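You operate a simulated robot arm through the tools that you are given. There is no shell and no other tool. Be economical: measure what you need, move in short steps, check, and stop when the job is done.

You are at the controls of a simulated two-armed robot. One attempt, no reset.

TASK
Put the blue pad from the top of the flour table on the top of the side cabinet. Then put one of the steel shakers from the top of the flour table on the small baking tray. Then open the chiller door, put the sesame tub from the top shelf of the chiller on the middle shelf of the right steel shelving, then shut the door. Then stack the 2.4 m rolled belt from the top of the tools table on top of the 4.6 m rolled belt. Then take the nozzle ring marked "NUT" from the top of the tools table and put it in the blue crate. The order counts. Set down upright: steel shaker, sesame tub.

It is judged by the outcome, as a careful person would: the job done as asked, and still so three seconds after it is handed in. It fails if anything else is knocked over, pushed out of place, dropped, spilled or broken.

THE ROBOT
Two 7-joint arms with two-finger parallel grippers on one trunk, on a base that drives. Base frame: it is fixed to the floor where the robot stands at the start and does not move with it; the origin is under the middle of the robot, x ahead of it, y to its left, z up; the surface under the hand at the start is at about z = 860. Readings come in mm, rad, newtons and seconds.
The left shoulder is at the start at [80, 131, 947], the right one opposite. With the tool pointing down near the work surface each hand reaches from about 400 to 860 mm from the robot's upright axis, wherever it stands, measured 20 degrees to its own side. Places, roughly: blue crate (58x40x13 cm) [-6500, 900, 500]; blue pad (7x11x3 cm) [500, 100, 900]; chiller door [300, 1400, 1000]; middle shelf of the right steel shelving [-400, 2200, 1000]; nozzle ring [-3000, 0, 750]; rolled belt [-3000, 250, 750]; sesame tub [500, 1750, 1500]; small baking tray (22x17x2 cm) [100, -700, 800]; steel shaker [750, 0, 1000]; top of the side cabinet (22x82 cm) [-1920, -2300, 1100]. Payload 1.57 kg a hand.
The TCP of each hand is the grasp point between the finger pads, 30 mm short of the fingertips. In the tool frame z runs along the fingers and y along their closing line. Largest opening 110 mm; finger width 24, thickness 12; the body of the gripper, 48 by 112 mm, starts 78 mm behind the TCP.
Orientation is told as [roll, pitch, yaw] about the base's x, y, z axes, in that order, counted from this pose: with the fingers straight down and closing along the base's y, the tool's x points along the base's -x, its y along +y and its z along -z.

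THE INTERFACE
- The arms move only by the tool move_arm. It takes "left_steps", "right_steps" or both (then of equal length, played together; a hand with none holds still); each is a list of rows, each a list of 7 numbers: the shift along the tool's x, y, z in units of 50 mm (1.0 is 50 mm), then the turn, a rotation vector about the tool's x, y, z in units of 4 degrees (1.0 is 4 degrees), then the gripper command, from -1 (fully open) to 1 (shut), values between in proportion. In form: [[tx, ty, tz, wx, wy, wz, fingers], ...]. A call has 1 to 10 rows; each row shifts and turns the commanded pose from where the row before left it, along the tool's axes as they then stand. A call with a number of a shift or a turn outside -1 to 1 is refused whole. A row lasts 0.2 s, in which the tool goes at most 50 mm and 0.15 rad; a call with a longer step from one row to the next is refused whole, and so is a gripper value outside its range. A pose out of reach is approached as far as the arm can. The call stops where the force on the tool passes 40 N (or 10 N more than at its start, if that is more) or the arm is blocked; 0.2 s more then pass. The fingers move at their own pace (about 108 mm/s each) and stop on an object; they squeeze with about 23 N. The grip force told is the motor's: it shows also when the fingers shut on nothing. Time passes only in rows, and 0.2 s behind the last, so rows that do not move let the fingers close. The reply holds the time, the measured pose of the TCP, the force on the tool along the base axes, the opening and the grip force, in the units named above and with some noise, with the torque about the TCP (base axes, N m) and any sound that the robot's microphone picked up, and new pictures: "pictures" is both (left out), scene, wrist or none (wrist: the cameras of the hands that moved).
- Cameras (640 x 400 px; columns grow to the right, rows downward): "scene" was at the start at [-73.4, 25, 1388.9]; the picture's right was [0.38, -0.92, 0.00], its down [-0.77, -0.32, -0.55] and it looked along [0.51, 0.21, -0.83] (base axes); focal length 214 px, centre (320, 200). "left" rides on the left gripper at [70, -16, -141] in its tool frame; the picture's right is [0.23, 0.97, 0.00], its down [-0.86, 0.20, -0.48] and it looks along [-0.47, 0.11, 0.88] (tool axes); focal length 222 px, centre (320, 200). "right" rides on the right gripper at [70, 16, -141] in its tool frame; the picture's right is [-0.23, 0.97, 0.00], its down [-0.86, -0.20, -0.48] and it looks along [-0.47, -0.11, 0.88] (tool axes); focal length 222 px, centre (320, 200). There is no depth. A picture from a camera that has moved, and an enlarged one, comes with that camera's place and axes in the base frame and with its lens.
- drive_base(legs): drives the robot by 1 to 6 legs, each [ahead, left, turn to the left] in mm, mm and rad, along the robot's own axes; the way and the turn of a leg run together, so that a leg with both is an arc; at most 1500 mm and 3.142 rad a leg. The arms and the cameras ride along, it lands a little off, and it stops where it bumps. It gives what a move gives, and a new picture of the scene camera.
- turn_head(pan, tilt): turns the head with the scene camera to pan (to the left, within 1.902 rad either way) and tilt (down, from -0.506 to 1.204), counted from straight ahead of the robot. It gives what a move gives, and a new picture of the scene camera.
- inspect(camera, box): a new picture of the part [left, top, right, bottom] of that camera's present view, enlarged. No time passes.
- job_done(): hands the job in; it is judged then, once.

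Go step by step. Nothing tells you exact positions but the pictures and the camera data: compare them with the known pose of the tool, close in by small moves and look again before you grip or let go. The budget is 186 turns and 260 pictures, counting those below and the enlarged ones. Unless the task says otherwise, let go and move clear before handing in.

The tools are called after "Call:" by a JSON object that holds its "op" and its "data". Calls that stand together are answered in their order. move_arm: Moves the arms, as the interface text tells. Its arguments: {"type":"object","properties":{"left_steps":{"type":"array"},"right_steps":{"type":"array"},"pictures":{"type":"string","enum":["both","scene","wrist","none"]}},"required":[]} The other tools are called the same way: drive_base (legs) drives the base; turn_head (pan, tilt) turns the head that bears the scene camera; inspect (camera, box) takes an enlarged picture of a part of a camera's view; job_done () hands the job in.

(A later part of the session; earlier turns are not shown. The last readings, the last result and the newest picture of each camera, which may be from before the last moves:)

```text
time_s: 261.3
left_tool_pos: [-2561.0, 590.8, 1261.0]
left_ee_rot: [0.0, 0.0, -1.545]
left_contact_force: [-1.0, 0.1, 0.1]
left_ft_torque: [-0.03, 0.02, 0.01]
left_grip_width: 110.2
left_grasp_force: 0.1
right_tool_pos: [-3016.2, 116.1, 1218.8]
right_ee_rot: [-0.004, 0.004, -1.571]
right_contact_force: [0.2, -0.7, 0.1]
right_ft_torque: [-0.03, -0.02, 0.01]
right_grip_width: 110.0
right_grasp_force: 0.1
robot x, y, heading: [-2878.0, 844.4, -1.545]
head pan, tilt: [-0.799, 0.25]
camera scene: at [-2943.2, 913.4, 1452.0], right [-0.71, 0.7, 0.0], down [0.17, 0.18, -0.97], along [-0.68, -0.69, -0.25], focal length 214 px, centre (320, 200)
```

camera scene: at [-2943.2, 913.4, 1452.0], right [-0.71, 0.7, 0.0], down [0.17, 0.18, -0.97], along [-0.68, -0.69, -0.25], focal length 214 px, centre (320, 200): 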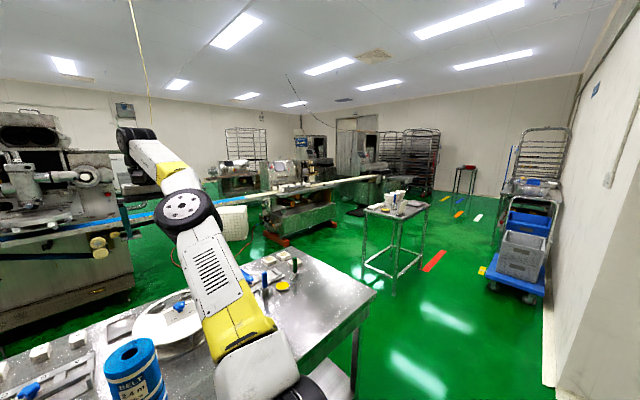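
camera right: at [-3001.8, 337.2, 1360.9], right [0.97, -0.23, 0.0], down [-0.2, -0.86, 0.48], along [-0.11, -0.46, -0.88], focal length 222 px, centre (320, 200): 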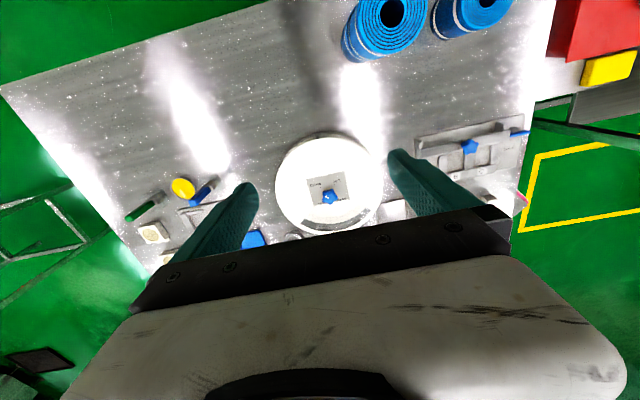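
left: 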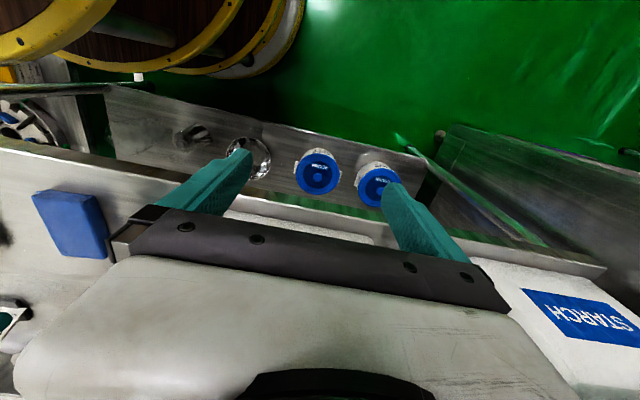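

NUT is the middle ring, at about (-3088, -73). It's out of reach from here, so I go round the table's west end to the far side.

Call:
{"op": "drive_base", "data": {"legs": [[-40, 0, 0], [0, -1280, 0], [800, 0, 0]]}}

Call:
{"op": "turn_head", "data": {"pan": 0.3, "tilt": 0.5}}

```text
time_s: 272.0
left_tool_pos: [-3834.3, -187.3, 1260.7]
left_ee_rot: [0.0, 0.0, -1.562]
left_contact_force: [0.0, 0.2, -0.6]
left_ft_torque: [0.0, 0.01, 0.03]
left_grip_width: 109.9
left_grasp_force: 0.1
right_tool_pos: [-4296.9, -654.5, 1219.5]
right_ee_rot: [-0.004, 0.006, -1.587]
right_contact_force: [0.8, 0.9, 0.1]
right_ft_torque: [-0.01, 0.03, 0.01]
right_grip_width: 109.9
right_grasp_force: 0.1
robot x, y, heading: [-4145.1, 71.6, -1.565]
head pan, tilt: [-0.799, 0.25]
camera scene: at [-4211.5, 141.8, 1452.1], right [-0.7, 0.71, 0.0], down [0.18, 0.17, -0.97], along [-0.69, -0.68, -0.25], focal length 214 px, centre (320, 200)
```

scene: 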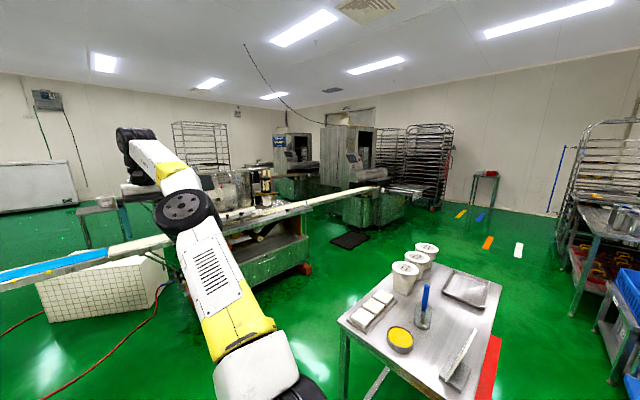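

```text
time_s: 273.4
left_tool_pos: [-3834.4, -188.0, 1261.4]
left_ee_rot: [-0.002, 0.0, -1.562]
left_contact_force: [0.6, 0.1, 0.2]
left_ft_torque: [0.02, -0.01, -0.01]
left_grip_width: 110.1
left_grasp_force: 0.0
right_tool_pos: [-4297.9, -655.5, 1219.8]
right_ee_rot: [-0.003, 0.002, -1.587]
right_contact_force: [0.0, -0.6, -0.6]
right_ft_torque: [0.04, 0.0, 0.02]
right_grip_width: 110.0
right_grasp_force: 0.0
robot x, y, heading: [-4146.0, 70.2, -1.565]
head pan, tilt: [0.3, 0.499]
camera scene: at [-4117.6, 120.5, 1428.9], right [-0.95, -0.3, 0.0], down [-0.14, 0.46, -0.88], along [0.26, -0.84, -0.48], focal length 214 px, centre (320, 200)
```

scene: 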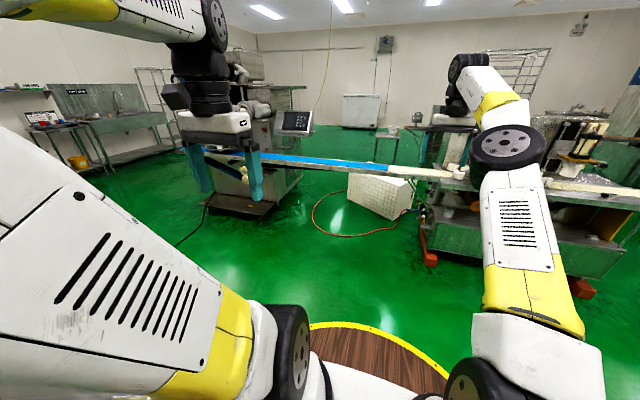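

The space south of the table is free. I go down, turn to face +y, and move to stand opposite the rings.

Call:
{"op": "drive_base", "data": {"legs": [[700, 0, 0], [0, 0, 3.137], [0, -930, 0]]}}

Call:
{"op": "turn_head", "data": {"pan": -0.1, "tilt": 0.8}}

```text
time_s: 288.9
left_tool_pos: [-3506.5, -407.6, 1260.3]
left_ee_rot: [-0.003, 0.001, 1.51]
left_contact_force: [-1.2, 0.2, 0.7]
left_ft_torque: [0.0, -0.02, -0.01]
left_grip_width: 110.1
left_grasp_force: 0.0
right_tool_pos: [-3012.1, 25.7, 1220.6]
right_ee_rot: [-0.003, 0.004, 1.485]
right_contact_force: [-0.1, 0.7, 0.2]
right_ft_torque: [0.0, -0.03, -0.02]
right_grip_width: 109.8
right_grasp_force: 0.1
robot x, y, heading: [-3216.3, -685.5, 1.507]
head pan, tilt: [0.3, 0.499]
camera scene: at [-3244.0, -738.9, 1428.9], right [0.97, 0.23, 0.0], down [0.11, -0.47, -0.88], along [-0.21, 0.85, -0.48], focal length 214 px, centre (320, 200)
```

scene: 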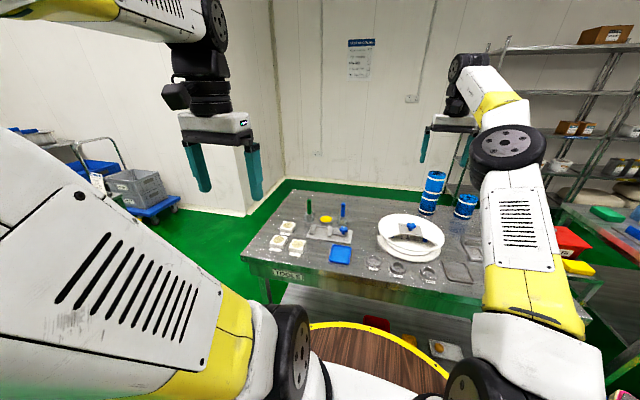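

```text
time_s: 289.8
left_tool_pos: [-3507.2, -407.5, 1260.5]
left_ee_rot: [-0.003, 0.001, 1.51]
left_contact_force: [0.4, -0.2, 0.2]
left_ft_torque: [0.02, -0.02, 0.03]
left_grip_width: 109.7
left_grasp_force: 0.1
right_tool_pos: [-3011.5, 27.6, 1219.2]
right_ee_rot: [-0.003, 0.003, 1.485]
right_contact_force: [-0.7, -0.5, -0.3]
right_ft_torque: [0.03, 0.0, 0.0]
right_grip_width: 110.0
right_grasp_force: 0.2
robot x, y, heading: [-3215.1, -685.4, 1.505]
head pan, tilt: [-0.099, 0.799]
camera scene: at [-3209.6, -747.7, 1403.0], right [0.99, -0.16, 0.0], down [-0.12, -0.71, -0.7], along [0.11, 0.69, -0.72], focal length 214 px, centre (320, 200)
```

scene: 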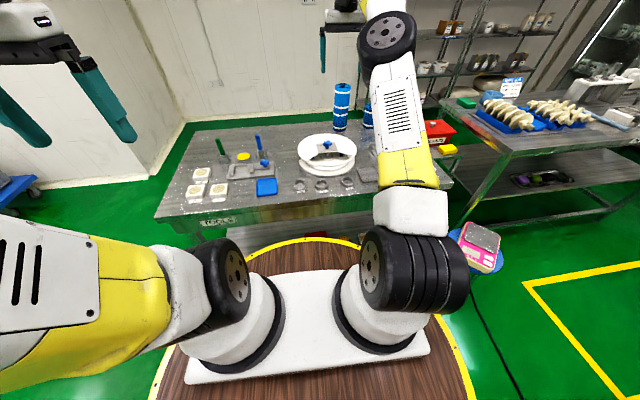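

Call:
{"op": "inspect", "data": {"camera": "scene", "box": [280, 130, 370, 205]}}

```text
5.33 times, centred on (325, 168) of scene
camera zoom: at [-3209.6, -747.7, 1403.0], right [0.99, -0.16, 0.0], down [-0.12, -0.71, -0.7], along [0.11, 0.69, -0.72], focal length 1144 px, centre (293, 373)
```

zoom: 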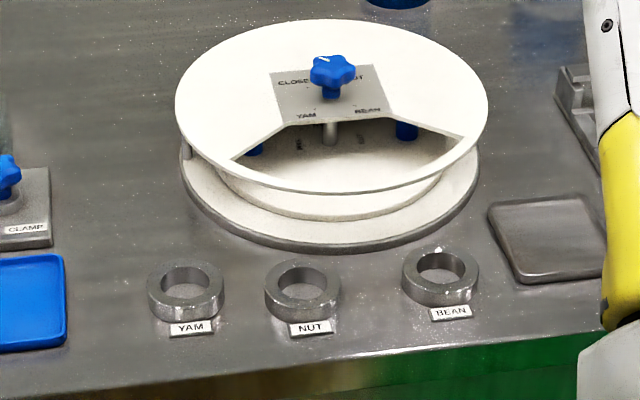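

The NUT ring is the middle one, at about (-3094, -84). I move above it with the fingers opened to 78 mm.

Call:
{"op": "move_arm", "data": {"right_steps": [[0.339, 0.206, 0.769, 0, 0, -0.176, -0.42], [0.339, 0.206, 0.769, 0, 0, -0.176, -0.42], [0.339, 0.206, 0.769, 0, 0, -0.176, -0.42], [0.339, 0.206, 0.769, 0, 0, -0.176, -0.42], [0.339, 0.206, 0.769, 0, 0, -0.176, -0.42], [0.339, 0.206, 0.769, 0, 0, -0.176, -0.42], [0.339, 0.206, 0.769, 0, 0, -0.176, -0.42], [0, 0, 0, 0, 0, 0, -0.42]], "pictures": "wrist"}}

Call:
{"op": "inspect", "data": {"camera": "scene", "box": [280, 110, 370, 205]}}

```text
time_s: 291.6
left_tool_pos: [-3507.1, -406.3, 1261.3]
left_ee_rot: [-0.001, 0.001, 1.51]
left_contact_force: [0.5, -0.4, -0.5]
left_ft_torque: [-0.03, -0.02, -0.02]
left_grip_width: 109.9
left_grasp_force: 0.0
right_tool_pos: [-3089.4, -89.6, 949.6]
right_ee_rot: [-0.001, 0.004, 1.569]
right_contact_force: [0.4, 1.5, 0.4]
right_ft_torque: [0.01, 0.02, -0.03]
right_grip_width: 78.2
right_grasp_force: 0.0
robot x, y, heading: [-3212.8, -685.4, 1.507]
head pan, tilt: [-0.099, 0.799]
camera right: at [-3103.1, -158.3, 1091.8], right [-0.97, 0.23, 0.0], down [0.2, 0.86, 0.48], along [0.11, 0.46, -0.88], focal length 222 px, centre (320, 200)
```

right: 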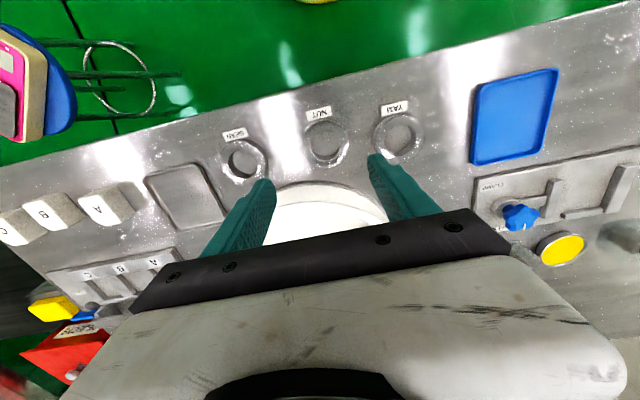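

```text
4.21 times, centred on (325, 158) of scene
camera zoom: at [-3209.5, -747.8, 1403.0], right [0.99, -0.16, 0.0], down [-0.12, -0.71, -0.7], along [0.11, 0.69, -0.72], focal length 903 px, centre (299, 379)
```

zoom: 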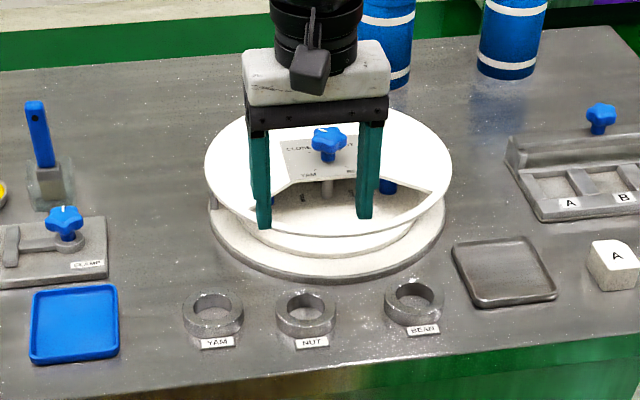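

I narrow to 70 mm and descend to just above the ring for a final alignment check.

Call:
{"op": "move_arm", "data": {"right_steps": [[0.01, 0.04, 0.7, 0, 0, 0, -0.27], [0.01, 0.04, 0.7, 0, 0, 0, -0.27], [0, 0, 0, 0, 0, 0, -0.27]], "pictures": "wrist"}}

Call:
{"op": "inspect", "data": {"camera": "scene", "box": [290, 150, 350, 195]}}

Call:
{"op": "inspect", "data": {"camera": "right", "box": [200, 80, 440, 230]}}

```text
time_s: 292.4
left_tool_pos: [-3506.5, -408.1, 1260.8]
left_ee_rot: [-0.002, 0.001, 1.51]
left_contact_force: [0.1, -0.3, 1.0]
left_ft_torque: [-0.03, -0.01, 0.0]
left_grip_width: 110.1
left_grasp_force: 0.1
right_tool_pos: [-3093.0, -91.2, 879.0]
right_ee_rot: [-0.003, 0.001, 1.57]
right_contact_force: [0.9, -0.2, 0.1]
right_ft_torque: [-0.01, 0.02, 0.01]
right_grip_width: 69.8
right_grasp_force: 0.0
robot x, y, heading: [-3215.5, -685.8, 1.505]
head pan, tilt: [-0.099, 0.799]
camera right: at [-3107.4, -159.4, 1021.3], right [-0.97, 0.23, 0.0], down [0.2, 0.86, 0.48], along [0.11, 0.46, -0.88], focal length 222 px, centre (320, 200)
```

right: 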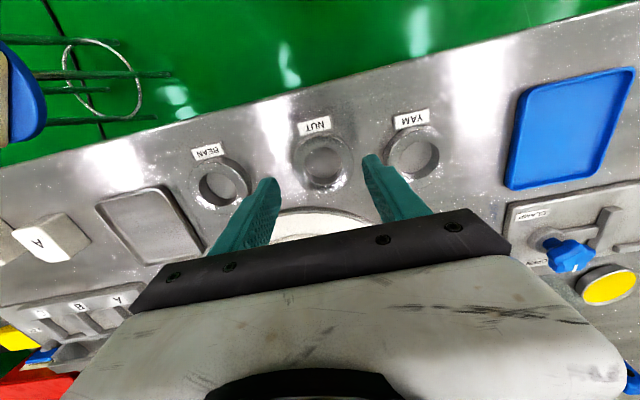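

```text
8.89 times, centred on (320, 172) of scene
camera zoom: at [-3209.6, -747.8, 1403.0], right [0.99, -0.16, 0.0], down [-0.12, -0.71, -0.7], along [0.11, 0.69, -0.72], focal length 1906 px, centre (320, 444)
```

zoom: 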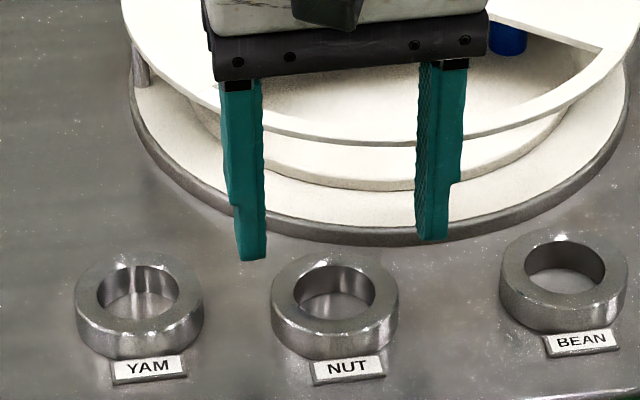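

```text
2.67 times, centred on (320, 155) of right
camera zoom: at [-3107.4, -159.4, 1021.3], right [-0.97, 0.23, 0.0], down [0.2, 0.86, 0.48], along [0.11, 0.46, -0.88], focal length 592 px, centre (320, 320)
```

zoom: 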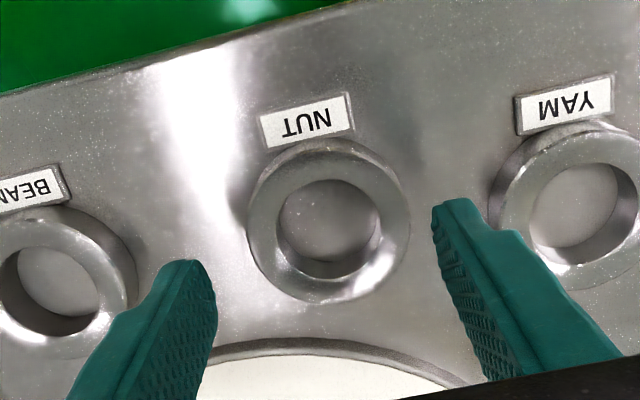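

Alignment is good. I descend carefully.

Call:
{"op": "move_arm", "data": {"right_steps": [[0, 0, 0.5, 0, 0, 0, -0.27], [0, 0, 0.25, 0, 0, 0, -0.27], [0, 0, 0, 0, 0, 0, -0.27]], "pictures": "none"}}

Call:
{"op": "inspect", "data": {"camera": "scene", "box": [290, 150, 350, 195]}}

Call:
{"op": "inspect", "data": {"camera": "right", "box": [200, 80, 440, 230]}}

```text
time_s: 293.1
left_tool_pos: [-3507.0, -406.1, 1260.4]
left_ee_rot: [-0.003, 0.001, 1.511]
left_contact_force: [-0.5, -0.7, -0.2]
left_ft_torque: [0.0, 0.01, 0.01]
left_grip_width: 110.0
left_grasp_force: 0.1
right_tool_pos: [-3093.1, -90.1, 841.5]
right_ee_rot: [-0.002, 0.004, 1.57]
right_contact_force: [0.4, 0.2, -0.6]
right_ft_torque: [0.02, 0.02, 0.01]
right_grip_width: 69.7
right_grasp_force: 0.0
robot x, y, heading: [-3213.9, -685.1, 1.508]
head pan, tilt: [-0.099, 0.799]
```

```text
8.89 times, centred on (320, 172) of scene
camera zoom: at [-3209.6, -747.8, 1403.0], right [0.99, -0.16, 0.0], down [-0.12, -0.71, -0.7], along [0.11, 0.69, -0.72], focal length 1906 px, centre (320, 444)
```

zoom: 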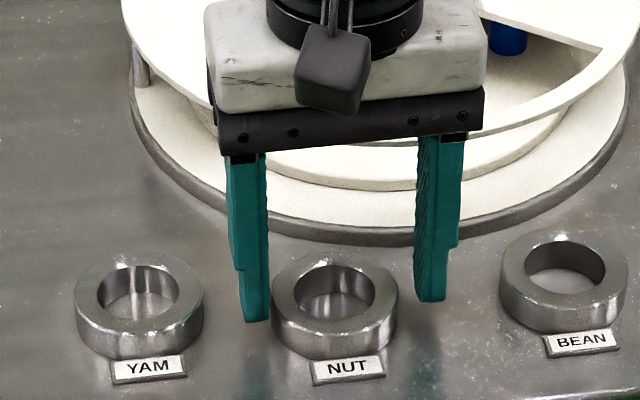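

```text
2.67 times, centred on (320, 155) of right
camera zoom: at [-3106.4, -159.0, 984.0], right [-0.97, 0.23, 0.0], down [0.2, 0.86, 0.48], along [0.11, 0.46, -0.88], focal length 592 px, centre (320, 320)
```

zoom: 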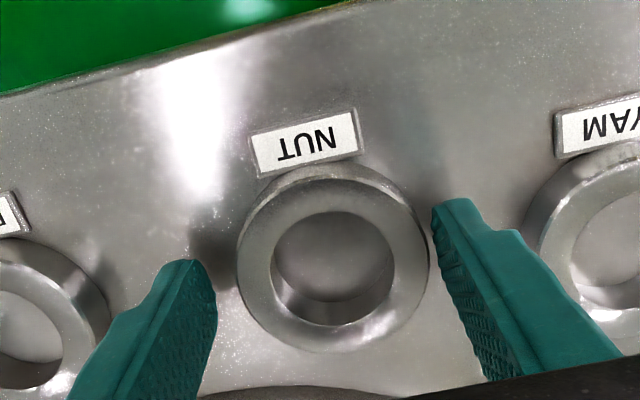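

A 3 mm shift and 5 mm more down, then grip.

Call:
{"op": "move_arm", "data": {"right_steps": [[0, 0.065, 0, 0, 0, 0, -0.27], [0, 0, 0.1, 0, 0, 0, -0.27], [0, 0, 0, 0, 0, 0, 0.2], [0, 0, 0, 0, 0, 0, 1], [0, 0, 0, 0, 0, 0, 1]], "pictures": "none"}}

Call:
{"op": "inspect", "data": {"camera": "scene", "box": [290, 150, 350, 195]}}

```text
time_s: 294.4
left_tool_pos: [-3507.2, -406.4, 1260.7]
left_ee_rot: [-0.002, -0.001, 1.511]
left_contact_force: [0.3, 0.4, 0.5]
left_ft_torque: [0.02, -0.02, 0.02]
left_grip_width: 109.9
left_grasp_force: 0.1
right_tool_pos: [-3094.7, -90.5, 837.5]
right_ee_rot: [-0.004, 0.004, 1.572]
right_contact_force: [1.4, 0.1, 1.3]
right_ft_torque: [-0.03, -0.09, 0.02]
right_grip_width: 56.4
right_grasp_force: 22.9
robot x, y, heading: [-3215.6, -683.7, 1.505]
head pan, tilt: [-0.099, 0.799]
```

```text
8.89 times, centred on (320, 172) of scene
camera zoom: at [-3209.5, -747.8, 1403.0], right [0.99, -0.16, 0.0], down [-0.12, -0.71, -0.7], along [0.11, 0.69, -0.72], focal length 1906 px, centre (320, 444)
```

zoom: 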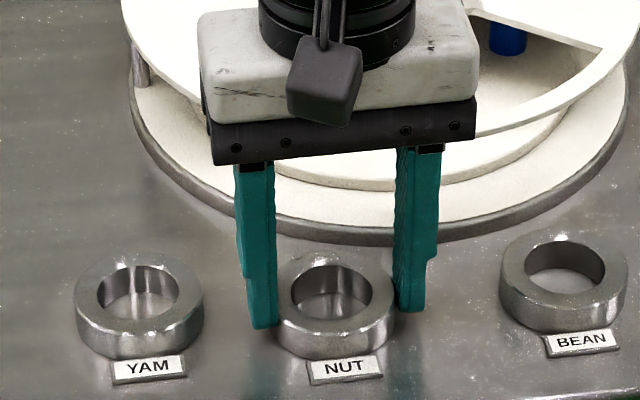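

Gripped at 56 mm. I lift and verify the ring comes along.

Call:
{"op": "move_arm", "data": {"right_steps": [[0, 0, -0.3, 0, 0, 0, 1], [0, 0, -0.7, 0, 0, 0, 1], [0.3, 0, -0.9, 0, 0, 0, 1], [0.3, 0, -0.9, 0, 0, 0, 1], [0.5, 0, -0.8, 0, 0, 0, 1], [0.5, 0, -0.8, 0, 0, 0, 1], [0.5, 0, -0.8, 0, 0, 0, 1]], "pictures": "both"}}

Call:
{"op": "inspect", "data": {"camera": "right", "box": [200, 80, 440, 250]}}

```text
time_s: 295.9
left_tool_pos: [-3506.9, -406.3, 1259.7]
left_ee_rot: [0.0, 0.0, 1.511]
left_contact_force: [-0.2, 0.2, -0.8]
left_ft_torque: [-0.04, -0.04, -0.01]
left_grip_width: 110.0
left_grasp_force: 0.1
right_tool_pos: [-3098.5, -196.8, 1097.0]
right_ee_rot: [-0.004, 0.006, 1.572]
right_contact_force: [-0.2, 1.1, -1.4]
right_ft_torque: [-0.02, 0.0, 0.02]
right_grip_width: 56.6
right_grasp_force: 22.7
robot x, y, heading: [-3216.7, -687.7, 1.507]
head pan, tilt: [-0.099, 0.799]
camera scene: at [-3209.5, -747.4, 1403.0], right [0.99, -0.16, 0.0], down [-0.12, -0.71, -0.7], along [0.11, 0.69, -0.72], focal length 214 px, centre (320, 200)
camera right: at [-3111.4, -264.8, 1239.4], right [-0.97, 0.23, 0.0], down [0.2, 0.86, 0.48], along [0.11, 0.46, -0.88], focal length 222 px, centre (320, 200)
```

scene: 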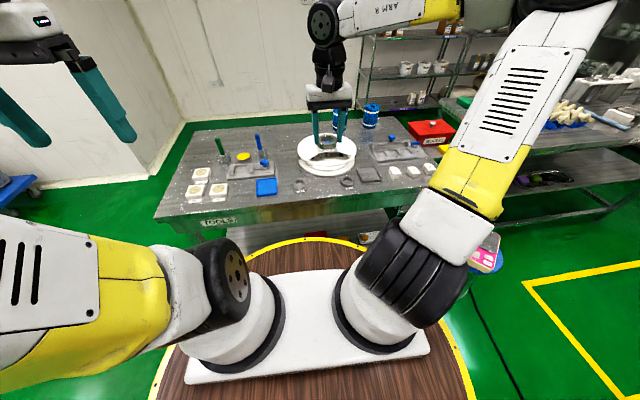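
right: 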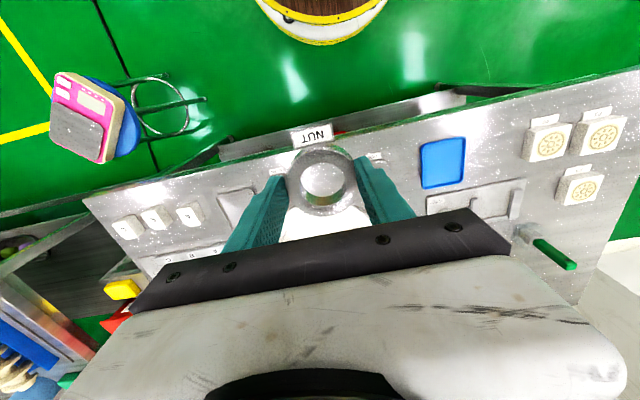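

```text
2.35 times, centred on (320, 165) of right
camera zoom: at [-3111.4, -264.8, 1239.4], right [-0.97, 0.23, 0.0], down [0.2, 0.86, 0.48], along [0.11, 0.46, -0.88], focal length 523 px, centre (320, 282)
```

zoom: 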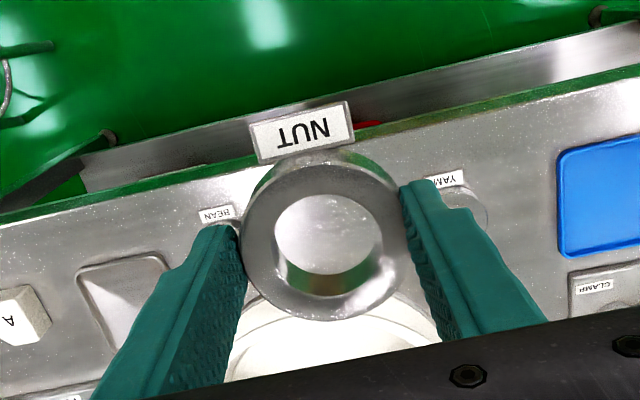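

The NUT ring is held securely. I drive west and around to the blue crate.

Call:
{"op": "drive_base", "data": {"legs": [[0, 1000, 0], [930, 0, 0], [0, 0, 1.635], [0, -330, 0], [900, 0, 0]]}}

Call:
{"op": "turn_head", "data": {"pan": 0, "tilt": 0.4}}

```text
time_s: 315.8
left_tool_pos: [-5304.9, 304.2, 1259.9]
left_ee_rot: [-0.001, 0.0, -3.114]
left_contact_force: [-0.2, -0.2, -0.3]
left_ft_torque: [0.0, 0.0, 0.01]
left_grip_width: 110.0
left_grasp_force: 0.0
right_tool_pos: [-5550.9, 693.8, 1097.8]
right_ee_rot: [-0.001, 0.004, -3.055]
right_contact_force: [-0.3, -1.5, -1.9]
right_ft_torque: [0.0, -0.01, 0.0]
right_grip_width: 56.4
right_grasp_force: 22.9
robot x, y, heading: [-5049.9, 622.3, -3.113]
head pan, tilt: [-0.099, 0.799]
camera scene: at [-4992.3, 626.7, 1403.0], right [0.08, 1.0, 0.0], down [0.71, -0.06, -0.7], along [-0.69, 0.05, -0.72], focal length 214 px, centre (320, 200)
```

scene: 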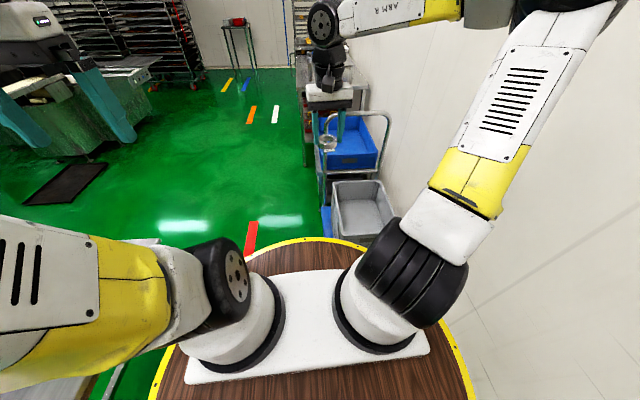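

```text
time_s: 316.7
left_tool_pos: [-5305.4, 305.8, 1260.2]
left_ee_rot: [-0.001, 0.0, -3.114]
left_contact_force: [0.1, -0.6, 0.4]
left_ft_torque: [0.02, 0.02, 0.02]
left_grip_width: 110.1
left_grasp_force: 0.1
right_tool_pos: [-5550.6, 694.4, 1096.7]
right_ee_rot: [-0.002, 0.004, -3.058]
right_contact_force: [-0.3, 0.0, -1.0]
right_ft_torque: [0.0, -0.02, -0.02]
right_grip_width: 56.2
right_grasp_force: 22.6
robot x, y, heading: [-5055.9, 617.2, -3.119]
head pan, tilt: [0.0, 0.4]
camera scene: at [-5004.5, 618.4, 1438.0], right [-0.02, 1.0, 0.0], down [0.39, 0.01, -0.92], along [-0.92, -0.02, -0.39], focal length 214 px, centre (320, 200)
```

scene: 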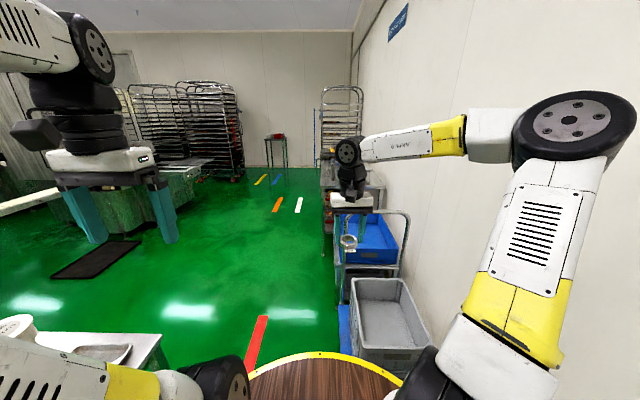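

The blue crate sits on the trolley along the wall. I drive past on its open side.

Call:
{"op": "drive_base", "data": {"legs": [[548, 175, 0], [252, 104, 0], [500, 18, 0]]}}

Call:
{"op": "turn_head", "data": {"pan": -1.3, "tilt": 0.7}}

```text
time_s: 318.5
left_tool_pos: [-5497.1, 248.2, 1260.2]
left_ee_rot: [-0.001, -0.002, 3.107]
left_contact_force: [-0.3, -0.1, 0.2]
left_ft_torque: [0.01, 0.0, -0.02]
left_grip_width: 109.7
left_grasp_force: 0.1
right_tool_pos: [-5719.1, 651.6, 1097.0]
right_ee_rot: [-0.003, 0.004, -3.12]
right_contact_force: [-0.7, -0.1, -1.6]
right_ft_torque: [0.01, 0.0, 0.04]
right_grip_width: 56.4
right_grasp_force: 22.8
robot x, y, heading: [-5229.1, 548.4, 3.101]
head pan, tilt: [0.0, 0.4]
stopped in leg 1: the robot was blocked; the commanded pose is now the measured one
camera scene: at [-5178.4, 542.2, 1438.1], right [0.04, 1.0, 0.0], down [0.39, -0.02, -0.92], along [-0.92, 0.04, -0.39], focal length 214 px, centre (320, 200)
```

scene: 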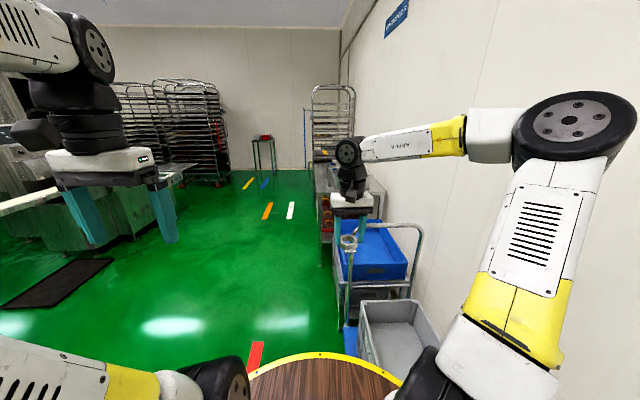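

```text
time_s: 319.9
left_tool_pos: [-5497.4, 246.7, 1261.4]
left_ee_rot: [-0.001, -0.002, 3.104]
left_contact_force: [-0.3, 0.7, 0.4]
left_ft_torque: [0.04, -0.03, 0.03]
left_grip_width: 110.1
left_grasp_force: 0.1
right_tool_pos: [-5718.0, 653.8, 1097.1]
right_ee_rot: [-0.003, 0.004, -3.119]
right_contact_force: [0.4, 0.7, -1.0]
right_ft_torque: [0.01, 0.01, 0.01]
right_grip_width: 56.5
right_grasp_force: 22.9
robot x, y, heading: [-5225.2, 547.4, 3.104]
head pan, tilt: [-1.3, 0.7]
camera scene: at [-5105.2, 621.2, 1411.2], right [0.97, 0.23, 0.0], down [0.15, -0.63, -0.77], along [-0.18, 0.74, -0.64], focal length 214 px, centre (320, 200)
```

scene: 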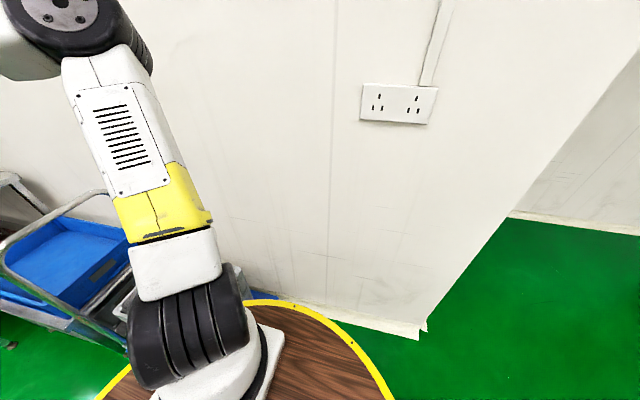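

Blocked; I look on the left side.

Call:
{"op": "turn_head", "data": {"pan": 1.0, "tilt": 0.9}}

Call:
{"op": "turn_head", "data": {"pan": -0.4, "tilt": 0.9}}

```text
time_s: 322.1
left_tool_pos: [-5498.0, 247.1, 1260.9]
left_ee_rot: [-0.001, -0.002, 3.104]
left_contact_force: [-0.4, 0.8, -0.3]
left_ft_torque: [0.0, -0.03, -0.02]
left_grip_width: 109.7
left_grasp_force: 0.0
right_tool_pos: [-5718.6, 652.9, 1097.3]
right_ee_rot: [-0.005, 0.003, -3.118]
right_contact_force: [-0.1, 0.7, -1.8]
right_ft_torque: [-0.02, -0.01, 0.0]
right_grip_width: 56.4
right_grasp_force: 23.2
robot x, y, heading: [-5227.4, 546.0, 3.101]
head pan, tilt: [1.0, 0.901]
camera scene: at [-5128.9, 476.7, 1395.1], right [-0.82, 0.57, 0.0], down [0.45, 0.64, -0.62], along [-0.36, -0.51, -0.78], focal length 214 px, centre (320, 200)
```

scene: 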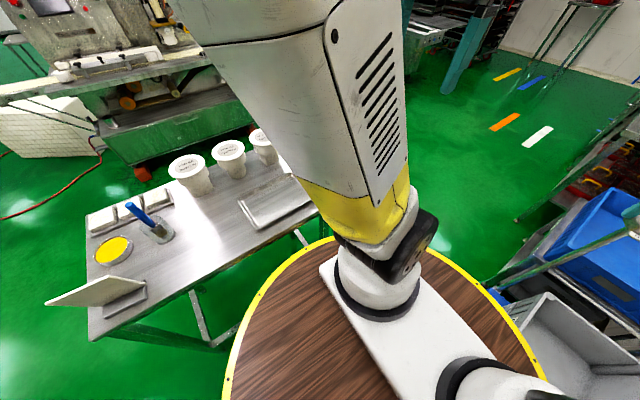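

```text
time_s: 323.6
left_tool_pos: [-5498.4, 247.6, 1260.5]
left_ee_rot: [-0.002, -0.002, 3.104]
left_contact_force: [0.6, 0.2, -0.5]
left_ft_torque: [-0.04, 0.03, 0.03]
left_grip_width: 110.0
left_grasp_force: 0.0
right_tool_pos: [-5718.4, 650.6, 1096.8]
right_ee_rot: [-0.005, 0.004, -3.12]
right_contact_force: [0.0, -0.4, -1.5]
right_ft_torque: [0.0, 0.03, -0.01]
right_grip_width: 56.4
right_grasp_force: 23.4
robot x, y, heading: [-5224.9, 548.4, 3.105]
head pan, tilt: [-0.4, 0.901]
camera scene: at [-5154.0, 570.6, 1395.1], right [0.42, 0.91, 0.0], down [0.71, -0.33, -0.62], along [-0.56, 0.26, -0.78], focal length 214 px, centre (320, 200)
```

scene: 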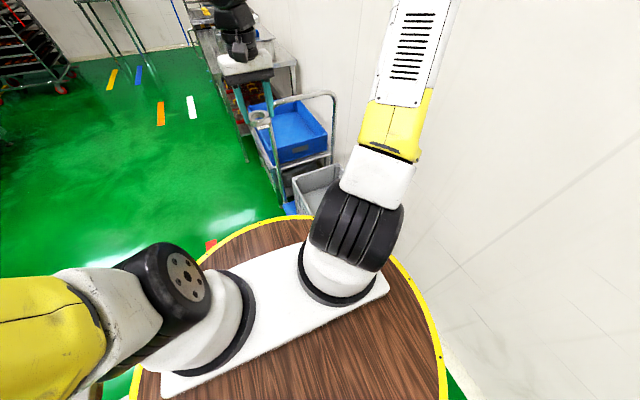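

The base touched the small table's corner. I go a little towards the wall first, then pass between table and trolley.

Call:
{"op": "drive_base", "data": {"legs": [[3, -72, 0], [193, 67, 0], [174, 167, 0], [247, 79, 0], [480, 49, 0]]}}

Call:
{"op": "turn_head", "data": {"pan": -1.3, "tilt": 0.7}}

```text
time_s: 324.4
left_tool_pos: [-5489.2, 252.8, 1261.0]
left_ee_rot: [-0.003, -0.002, 3.116]
left_contact_force: [-1.1, -0.2, -0.2]
left_ft_torque: [0.03, 0.0, -0.03]
left_grip_width: 110.2
left_grasp_force: 0.0
right_tool_pos: [-5714.5, 656.3, 1096.6]
right_ee_rot: [-0.003, 0.004, -3.11]
right_contact_force: [-1.2, 0.2, -2.1]
right_ft_torque: [0.02, -0.01, -0.07]
right_grip_width: 56.5
right_grasp_force: 22.8
robot x, y, heading: [-5216.1, 552.2, 3.11]
head pan, tilt: [-0.4, 0.901]
stopped in leg 1: the robot was blocked; the commanded pose is now the measured one
camera scene: at [-5148.9, 579.1, 1395.1], right [0.42, 0.91, 0.0], down [0.71, -0.33, -0.62], along [-0.56, 0.26, -0.78], focal length 214 px, centre (320, 200)
```

scene: 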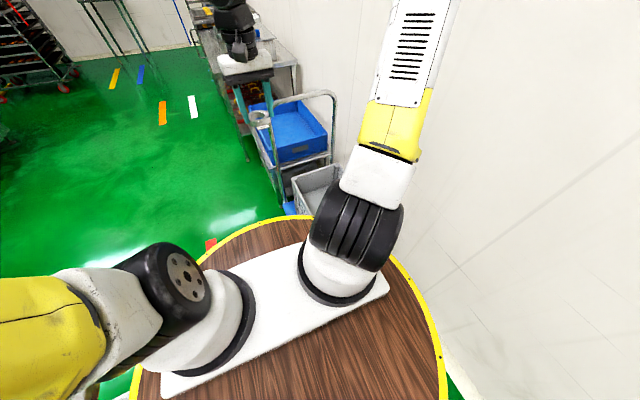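

```text
time_s: 325.6
left_tool_pos: [-5489.7, 252.5, 1260.0]
left_ee_rot: [-0.002, 0.0, 3.116]
left_contact_force: [-0.2, 0.6, -0.1]
left_ft_torque: [0.01, -0.04, 0.02]
left_grip_width: 110.0
left_grasp_force: 0.1
right_tool_pos: [-5713.8, 656.3, 1097.8]
right_ee_rot: [-0.002, 0.005, -3.109]
right_contact_force: [-1.1, 0.5, -2.0]
right_ft_torque: [-0.05, -0.02, 0.01]
right_grip_width: 56.4
right_grasp_force: 22.8
robot x, y, heading: [-5221.9, 557.8, 3.113]
head pan, tilt: [-1.3, 0.7]
camera scene: at [-5100.5, 630.2, 1411.2], right [0.97, 0.24, 0.0], down [0.15, -0.63, -0.76], along [-0.18, 0.74, -0.64], focal length 214 px, centre (320, 200)
```

scene: 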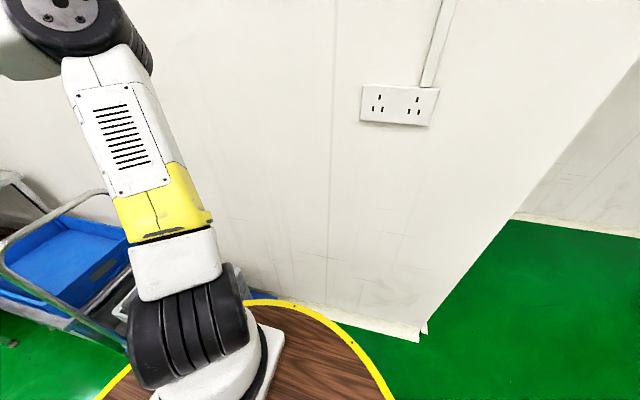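

On the wall side it's my right elbow that touches. I extend the right hand forward and inward to tuck the elbow in, then look.

Call:
{"op": "move_arm", "data": {"right_steps": [[-0.7, 0.6, 0, 0, 0, 0, 1], [-0.7, 0.6, 0, 0, 0, 0, 1], [-0.7, 0.6, 0, 0, 0, 0, 1], [-0.7, 0.6, 0, 0, 0, 0, 1], [-0.7, 0.6, 0, 0, 0, 0, 1]], "pictures": "none"}}

Call:
{"op": "turn_head", "data": {"pan": -1.0, "tilt": 0.4}}

Call:
{"op": "turn_head", "data": {"pan": 1.6, "tilt": 1.0}}

```text
time_s: 326.8
left_tool_pos: [-5489.1, 253.3, 1261.1]
left_ee_rot: [-0.002, -0.003, 3.114]
left_contact_force: [0.7, 0.3, 0.2]
left_ft_torque: [-0.03, 0.03, -0.03]
left_grip_width: 110.1
left_grasp_force: 0.1
right_tool_pos: [-5882.7, 503.4, 1097.2]
right_ee_rot: [-0.003, 0.006, -3.112]
right_contact_force: [-0.1, 0.7, -1.0]
right_ft_torque: [-0.05, 0.02, -0.01]
right_grip_width: 56.4
right_grasp_force: 23.2
robot x, y, heading: [-5222.8, 554.1, 3.114]
head pan, tilt: [-1.3, 0.7]
```

```text
time_s: 327.6
left_tool_pos: [-5490.6, 253.0, 1260.3]
left_ee_rot: [-0.002, 0.003, 3.116]
left_contact_force: [0.3, -0.6, 0.0]
left_ft_torque: [0.03, -0.03, 0.02]
left_grip_width: 110.0
left_grasp_force: 0.1
right_tool_pos: [-5882.4, 500.9, 1095.9]
right_ee_rot: [-0.003, 0.006, -3.11]
right_contact_force: [0.1, 0.7, -1.7]
right_ft_torque: [-0.02, 0.01, 0.01]
right_grip_width: 56.4
right_grasp_force: 23.1
robot x, y, heading: [-5220.3, 555.6, 3.112]
head pan, tilt: [-1.0, 0.4]
camera scene: at [-5127.9, 627.1, 1438.0], right [0.86, 0.51, 0.0], down [0.2, -0.33, -0.92], along [-0.47, 0.79, -0.39], focal length 214 px, centre (320, 200)
```

scene: 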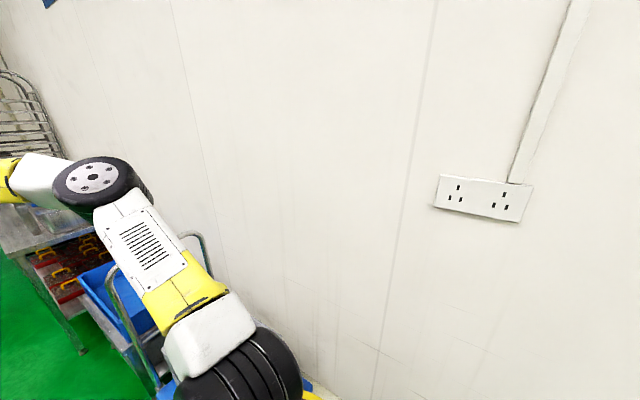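

```text
time_s: 329.9
left_tool_pos: [-5489.7, 253.6, 1260.4]
left_ee_rot: [0.0, 0.0, 3.116]
left_contact_force: [0.0, -0.5, -0.3]
left_ft_torque: [-0.01, 0.01, 0.02]
left_grip_width: 110.0
left_grasp_force: 0.1
right_tool_pos: [-5881.9, 502.2, 1097.1]
right_ee_rot: [-0.005, 0.003, -3.11]
right_contact_force: [0.0, 0.0, -1.3]
right_ft_torque: [-0.01, -0.01, 0.01]
right_grip_width: 56.6
right_grasp_force: 22.7
robot x, y, heading: [-5222.0, 558.4, 3.114]
head pan, tilt: [1.6, 1.0]
camera scene: at [-5080.3, 478.0, 1387.8], right [-1.0, 0.0, 0.0], down [0.0, 0.84, -0.54], along [0.0, -0.54, -0.84], focal length 214 px, centre (320, 200)
```

scene: 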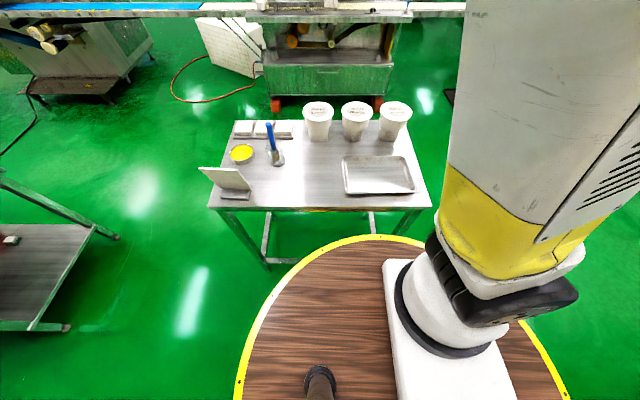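

The small table has clearance; it was the elbow at the wall. With it tucked in, I continue.

Call:
{"op": "drive_base", "data": {"legs": [[276, 86, 0], [246, 137, 0], [470, 44, 0]]}}

Call:
{"op": "turn_head", "data": {"pan": -1.4, "tilt": 0.6}}

```text
time_s: 331.3
left_tool_pos: [-5567.8, 254.0, 1261.7]
left_ee_rot: [-0.002, 0.0, 2.962]
left_contact_force: [0.2, -0.1, 0.6]
left_ft_torque: [-0.01, -0.03, -0.01]
left_grip_width: 109.8
left_grasp_force: 0.1
right_tool_pos: [-5918.4, 559.1, 1096.0]
right_ee_rot: [-0.004, 0.004, 3.018]
right_contact_force: [-0.6, 0.0, -1.4]
right_ft_torque: [-0.02, -0.02, 0.01]
right_grip_width: 56.4
right_grasp_force: 22.8
robot x, y, heading: [-5256.5, 509.9, 2.955]
head pan, tilt: [1.6, 1.0]
stopped in leg 1: the robot was blocked; the commanded pose is now the measured one
camera scene: at [-5129.0, 413.5, 1387.9], right [-0.99, 0.15, 0.0], down [0.13, 0.83, -0.54], along [-0.08, -0.53, -0.84], focal length 214 px, centre (320, 200)
```

scene: 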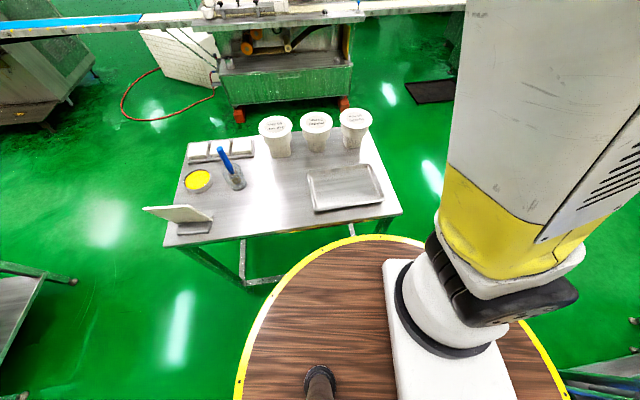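

```text
time_s: 333.9
left_tool_pos: [-5568.8, 254.3, 1260.2]
left_ee_rot: [-0.002, -0.001, 2.96]
left_contact_force: [0.7, -0.2, -0.6]
left_ft_torque: [0.03, 0.02, 0.01]
left_grip_width: 109.8
left_grasp_force: 0.0
right_tool_pos: [-5917.4, 559.7, 1095.7]
right_ee_rot: [-0.003, 0.005, 3.019]
right_contact_force: [0.2, -0.1, -0.8]
right_ft_torque: [0.02, 0.03, -0.01]
right_grip_width: 56.4
right_grasp_force: 23.5
robot x, y, heading: [-5259.1, 510.8, 2.957]
head pan, tilt: [-1.4, 0.6]
camera scene: at [-5117.0, 570.6, 1419.8], right [1.0, -0.01, 0.0], down [-0.01, -0.56, -0.83], along [0.01, 0.82, -0.56], focal length 214 px, centre (320, 200)
```

scene: 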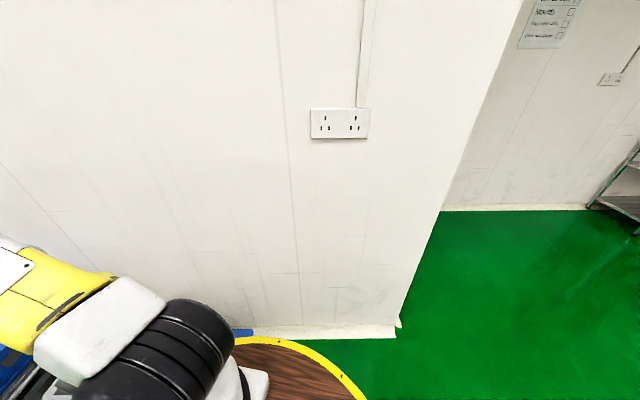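

The gap here is too narrow for the base. I go back and round the south side of the small table, which is open.

Call:
{"op": "drive_base", "data": {"legs": [[-48, -70, 0], [-948, -208, 0], [-251, 1347, 0], [1376, 257, 0], [540, 101, 0]]}}

Call:
{"op": "turn_head", "data": {"pan": -0.7, "tilt": 0.4}}

```text
time_s: 355.3
left_tool_pos: [-6457.1, -1054.5, 1261.1]
left_ee_rot: [-0.001, 0.0, 2.968]
left_contact_force: [-0.1, 0.5, 0.7]
left_ft_torque: [-0.02, -0.01, -0.02]
left_grip_width: 110.0
left_grasp_force: 0.0
right_tool_pos: [-6810.2, -751.0, 1097.3]
right_ee_rot: [-0.004, 0.005, 3.027]
right_contact_force: [0.2, 0.4, -2.4]
right_ft_torque: [0.04, 0.0, 0.01]
right_grip_width: 56.5
right_grasp_force: 23.5
robot x, y, heading: [-6148.2, -797.7, 2.97]
head pan, tilt: [-1.4, 0.6]
camera scene: at [-6008.8, -734.4, 1419.9], right [1.0, -0.01, 0.0], down [0.0, -0.56, -0.83], along [0.01, 0.83, -0.56], focal length 214 px, centre (320, 200)
```

scene: 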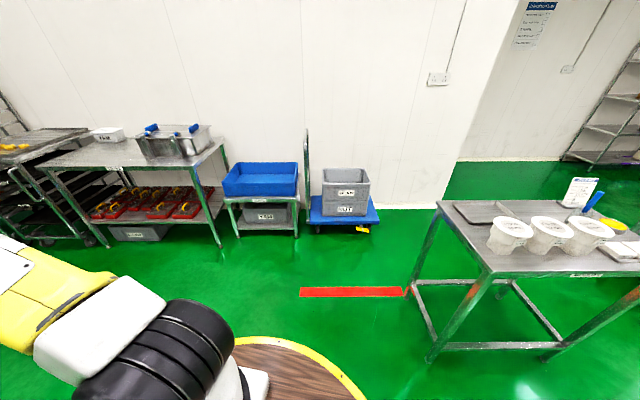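

```text
time_s: 356.4
left_tool_pos: [-6457.2, -1053.8, 1260.3]
left_ee_rot: [-0.001, -0.002, 2.969]
left_contact_force: [-1.0, 0.6, -0.7]
left_ft_torque: [0.01, -0.01, -0.01]
left_grip_width: 110.3
left_grasp_force: 0.0
right_tool_pos: [-6809.9, -752.3, 1096.7]
right_ee_rot: [-0.003, 0.005, 3.029]
right_contact_force: [0.1, -0.2, -1.9]
right_ft_torque: [-0.01, -0.01, 0.0]
right_grip_width: 56.4
right_grasp_force: 23.8
robot x, y, heading: [-6146.9, -795.1, 2.966]
head pan, tilt: [-0.7, 0.4]
camera scene: at [-6068.6, -751.5, 1438.0], right [0.77, 0.64, 0.0], down [0.25, -0.3, -0.92], along [-0.59, 0.71, -0.39], focal length 214 px, centre (320, 200)
```

scene: 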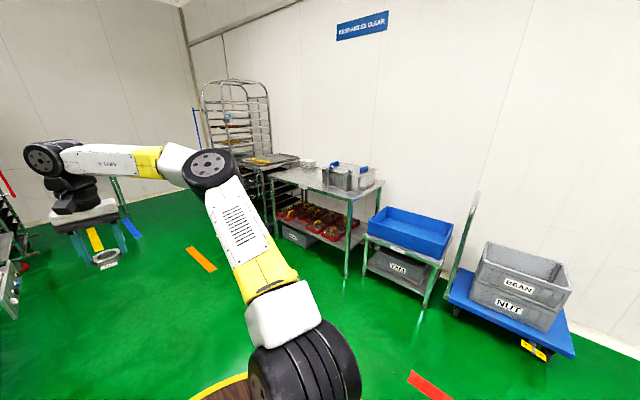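

The blue crate stands on a small rack. I turn to face it and approach.

Call:
{"op": "drive_base", "data": {"legs": [[0, 0, -1.395], [850, 273, 0]]}}

Call:
{"op": "turn_head", "data": {"pan": 0, "tilt": 0.8}}

Call:
{"op": "inspect", "data": {"camera": "right", "box": [0, 0, 640, 400]}}

```text
time_s: 364.5
left_tool_pos: [-6744.0, 308.2, 1260.7]
left_ee_rot: [-0.002, -0.002, 1.595]
left_contact_force: [1.1, -0.3, -0.1]
left_ft_torque: [0.0, 0.03, 0.02]
left_grip_width: 110.1
left_grasp_force: 0.0
right_tool_pos: [-6515.4, 711.9, 1097.5]
right_ee_rot: [-0.002, 0.005, 1.653]
right_contact_force: [0.0, 1.0, -1.7]
right_ft_torque: [0.02, 0.01, -0.02]
right_grip_width: 56.6
right_grasp_force: 24.1
robot x, y, heading: [-6428.8, 55.5, 1.591]
head pan, tilt: [-0.7, 0.4]
camera scene: at [-6367.1, -15.1, 1438.1], right [0.78, -0.63, 0.0], down [-0.24, -0.3, -0.92], along [0.58, 0.72, -0.39], focal length 214 px, centre (320, 200)
```

scene: 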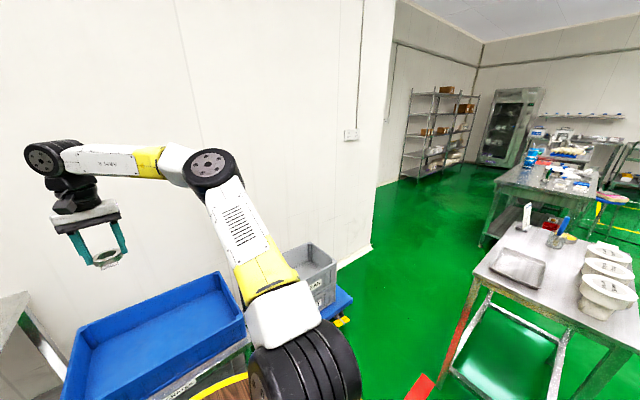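

```text
time_s: 365.6
left_tool_pos: [-6743.0, 307.0, 1259.8]
left_ee_rot: [-0.001, 0.0, 1.594]
left_contact_force: [-0.6, 0.8, 0.4]
left_ft_torque: [-0.03, 0.02, -0.06]
left_grip_width: 109.9
left_grasp_force: 0.1
right_tool_pos: [-6516.2, 712.6, 1097.5]
right_ee_rot: [-0.003, 0.006, 1.654]
right_contact_force: [0.4, -0.1, -0.8]
right_ft_torque: [0.0, -0.01, -0.01]
right_grip_width: 56.3
right_grasp_force: 23.3
robot x, y, heading: [-6424.4, 54.8, 1.585]
head pan, tilt: [0.0, 0.799]
camera scene: at [-6427.0, -6.6, 1403.0], right [1.0, 0.02, 0.0], down [0.01, -0.72, -0.7], along [-0.01, 0.7, -0.72], focal length 214 px, centre (320, 200)
```

scene: 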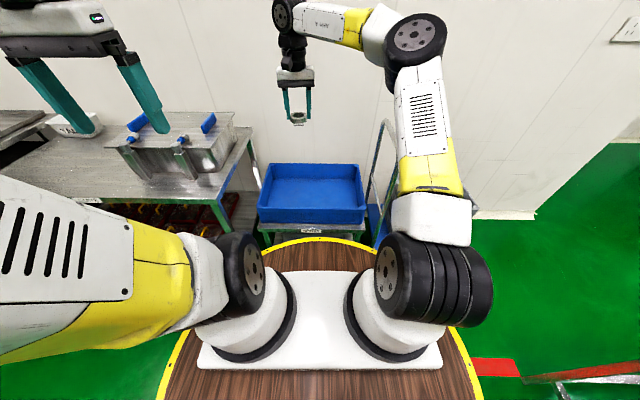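

```text
1.00 times, centred on (320, 200) of right (not enlarged: the box is as wide or as high as the picture)
camera zoom: at [-6524.1, 642.8, 1238.7], right [-0.99, 0.15, 0.0], down [0.13, 0.87, 0.48], along [0.07, 0.47, -0.88], focal length 222 px, centre (320, 200)
```

zoom: 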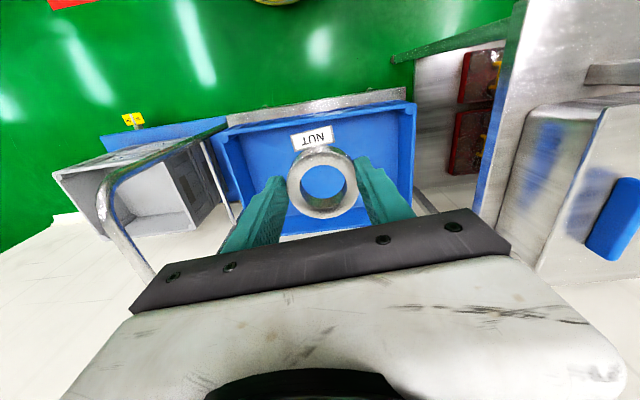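

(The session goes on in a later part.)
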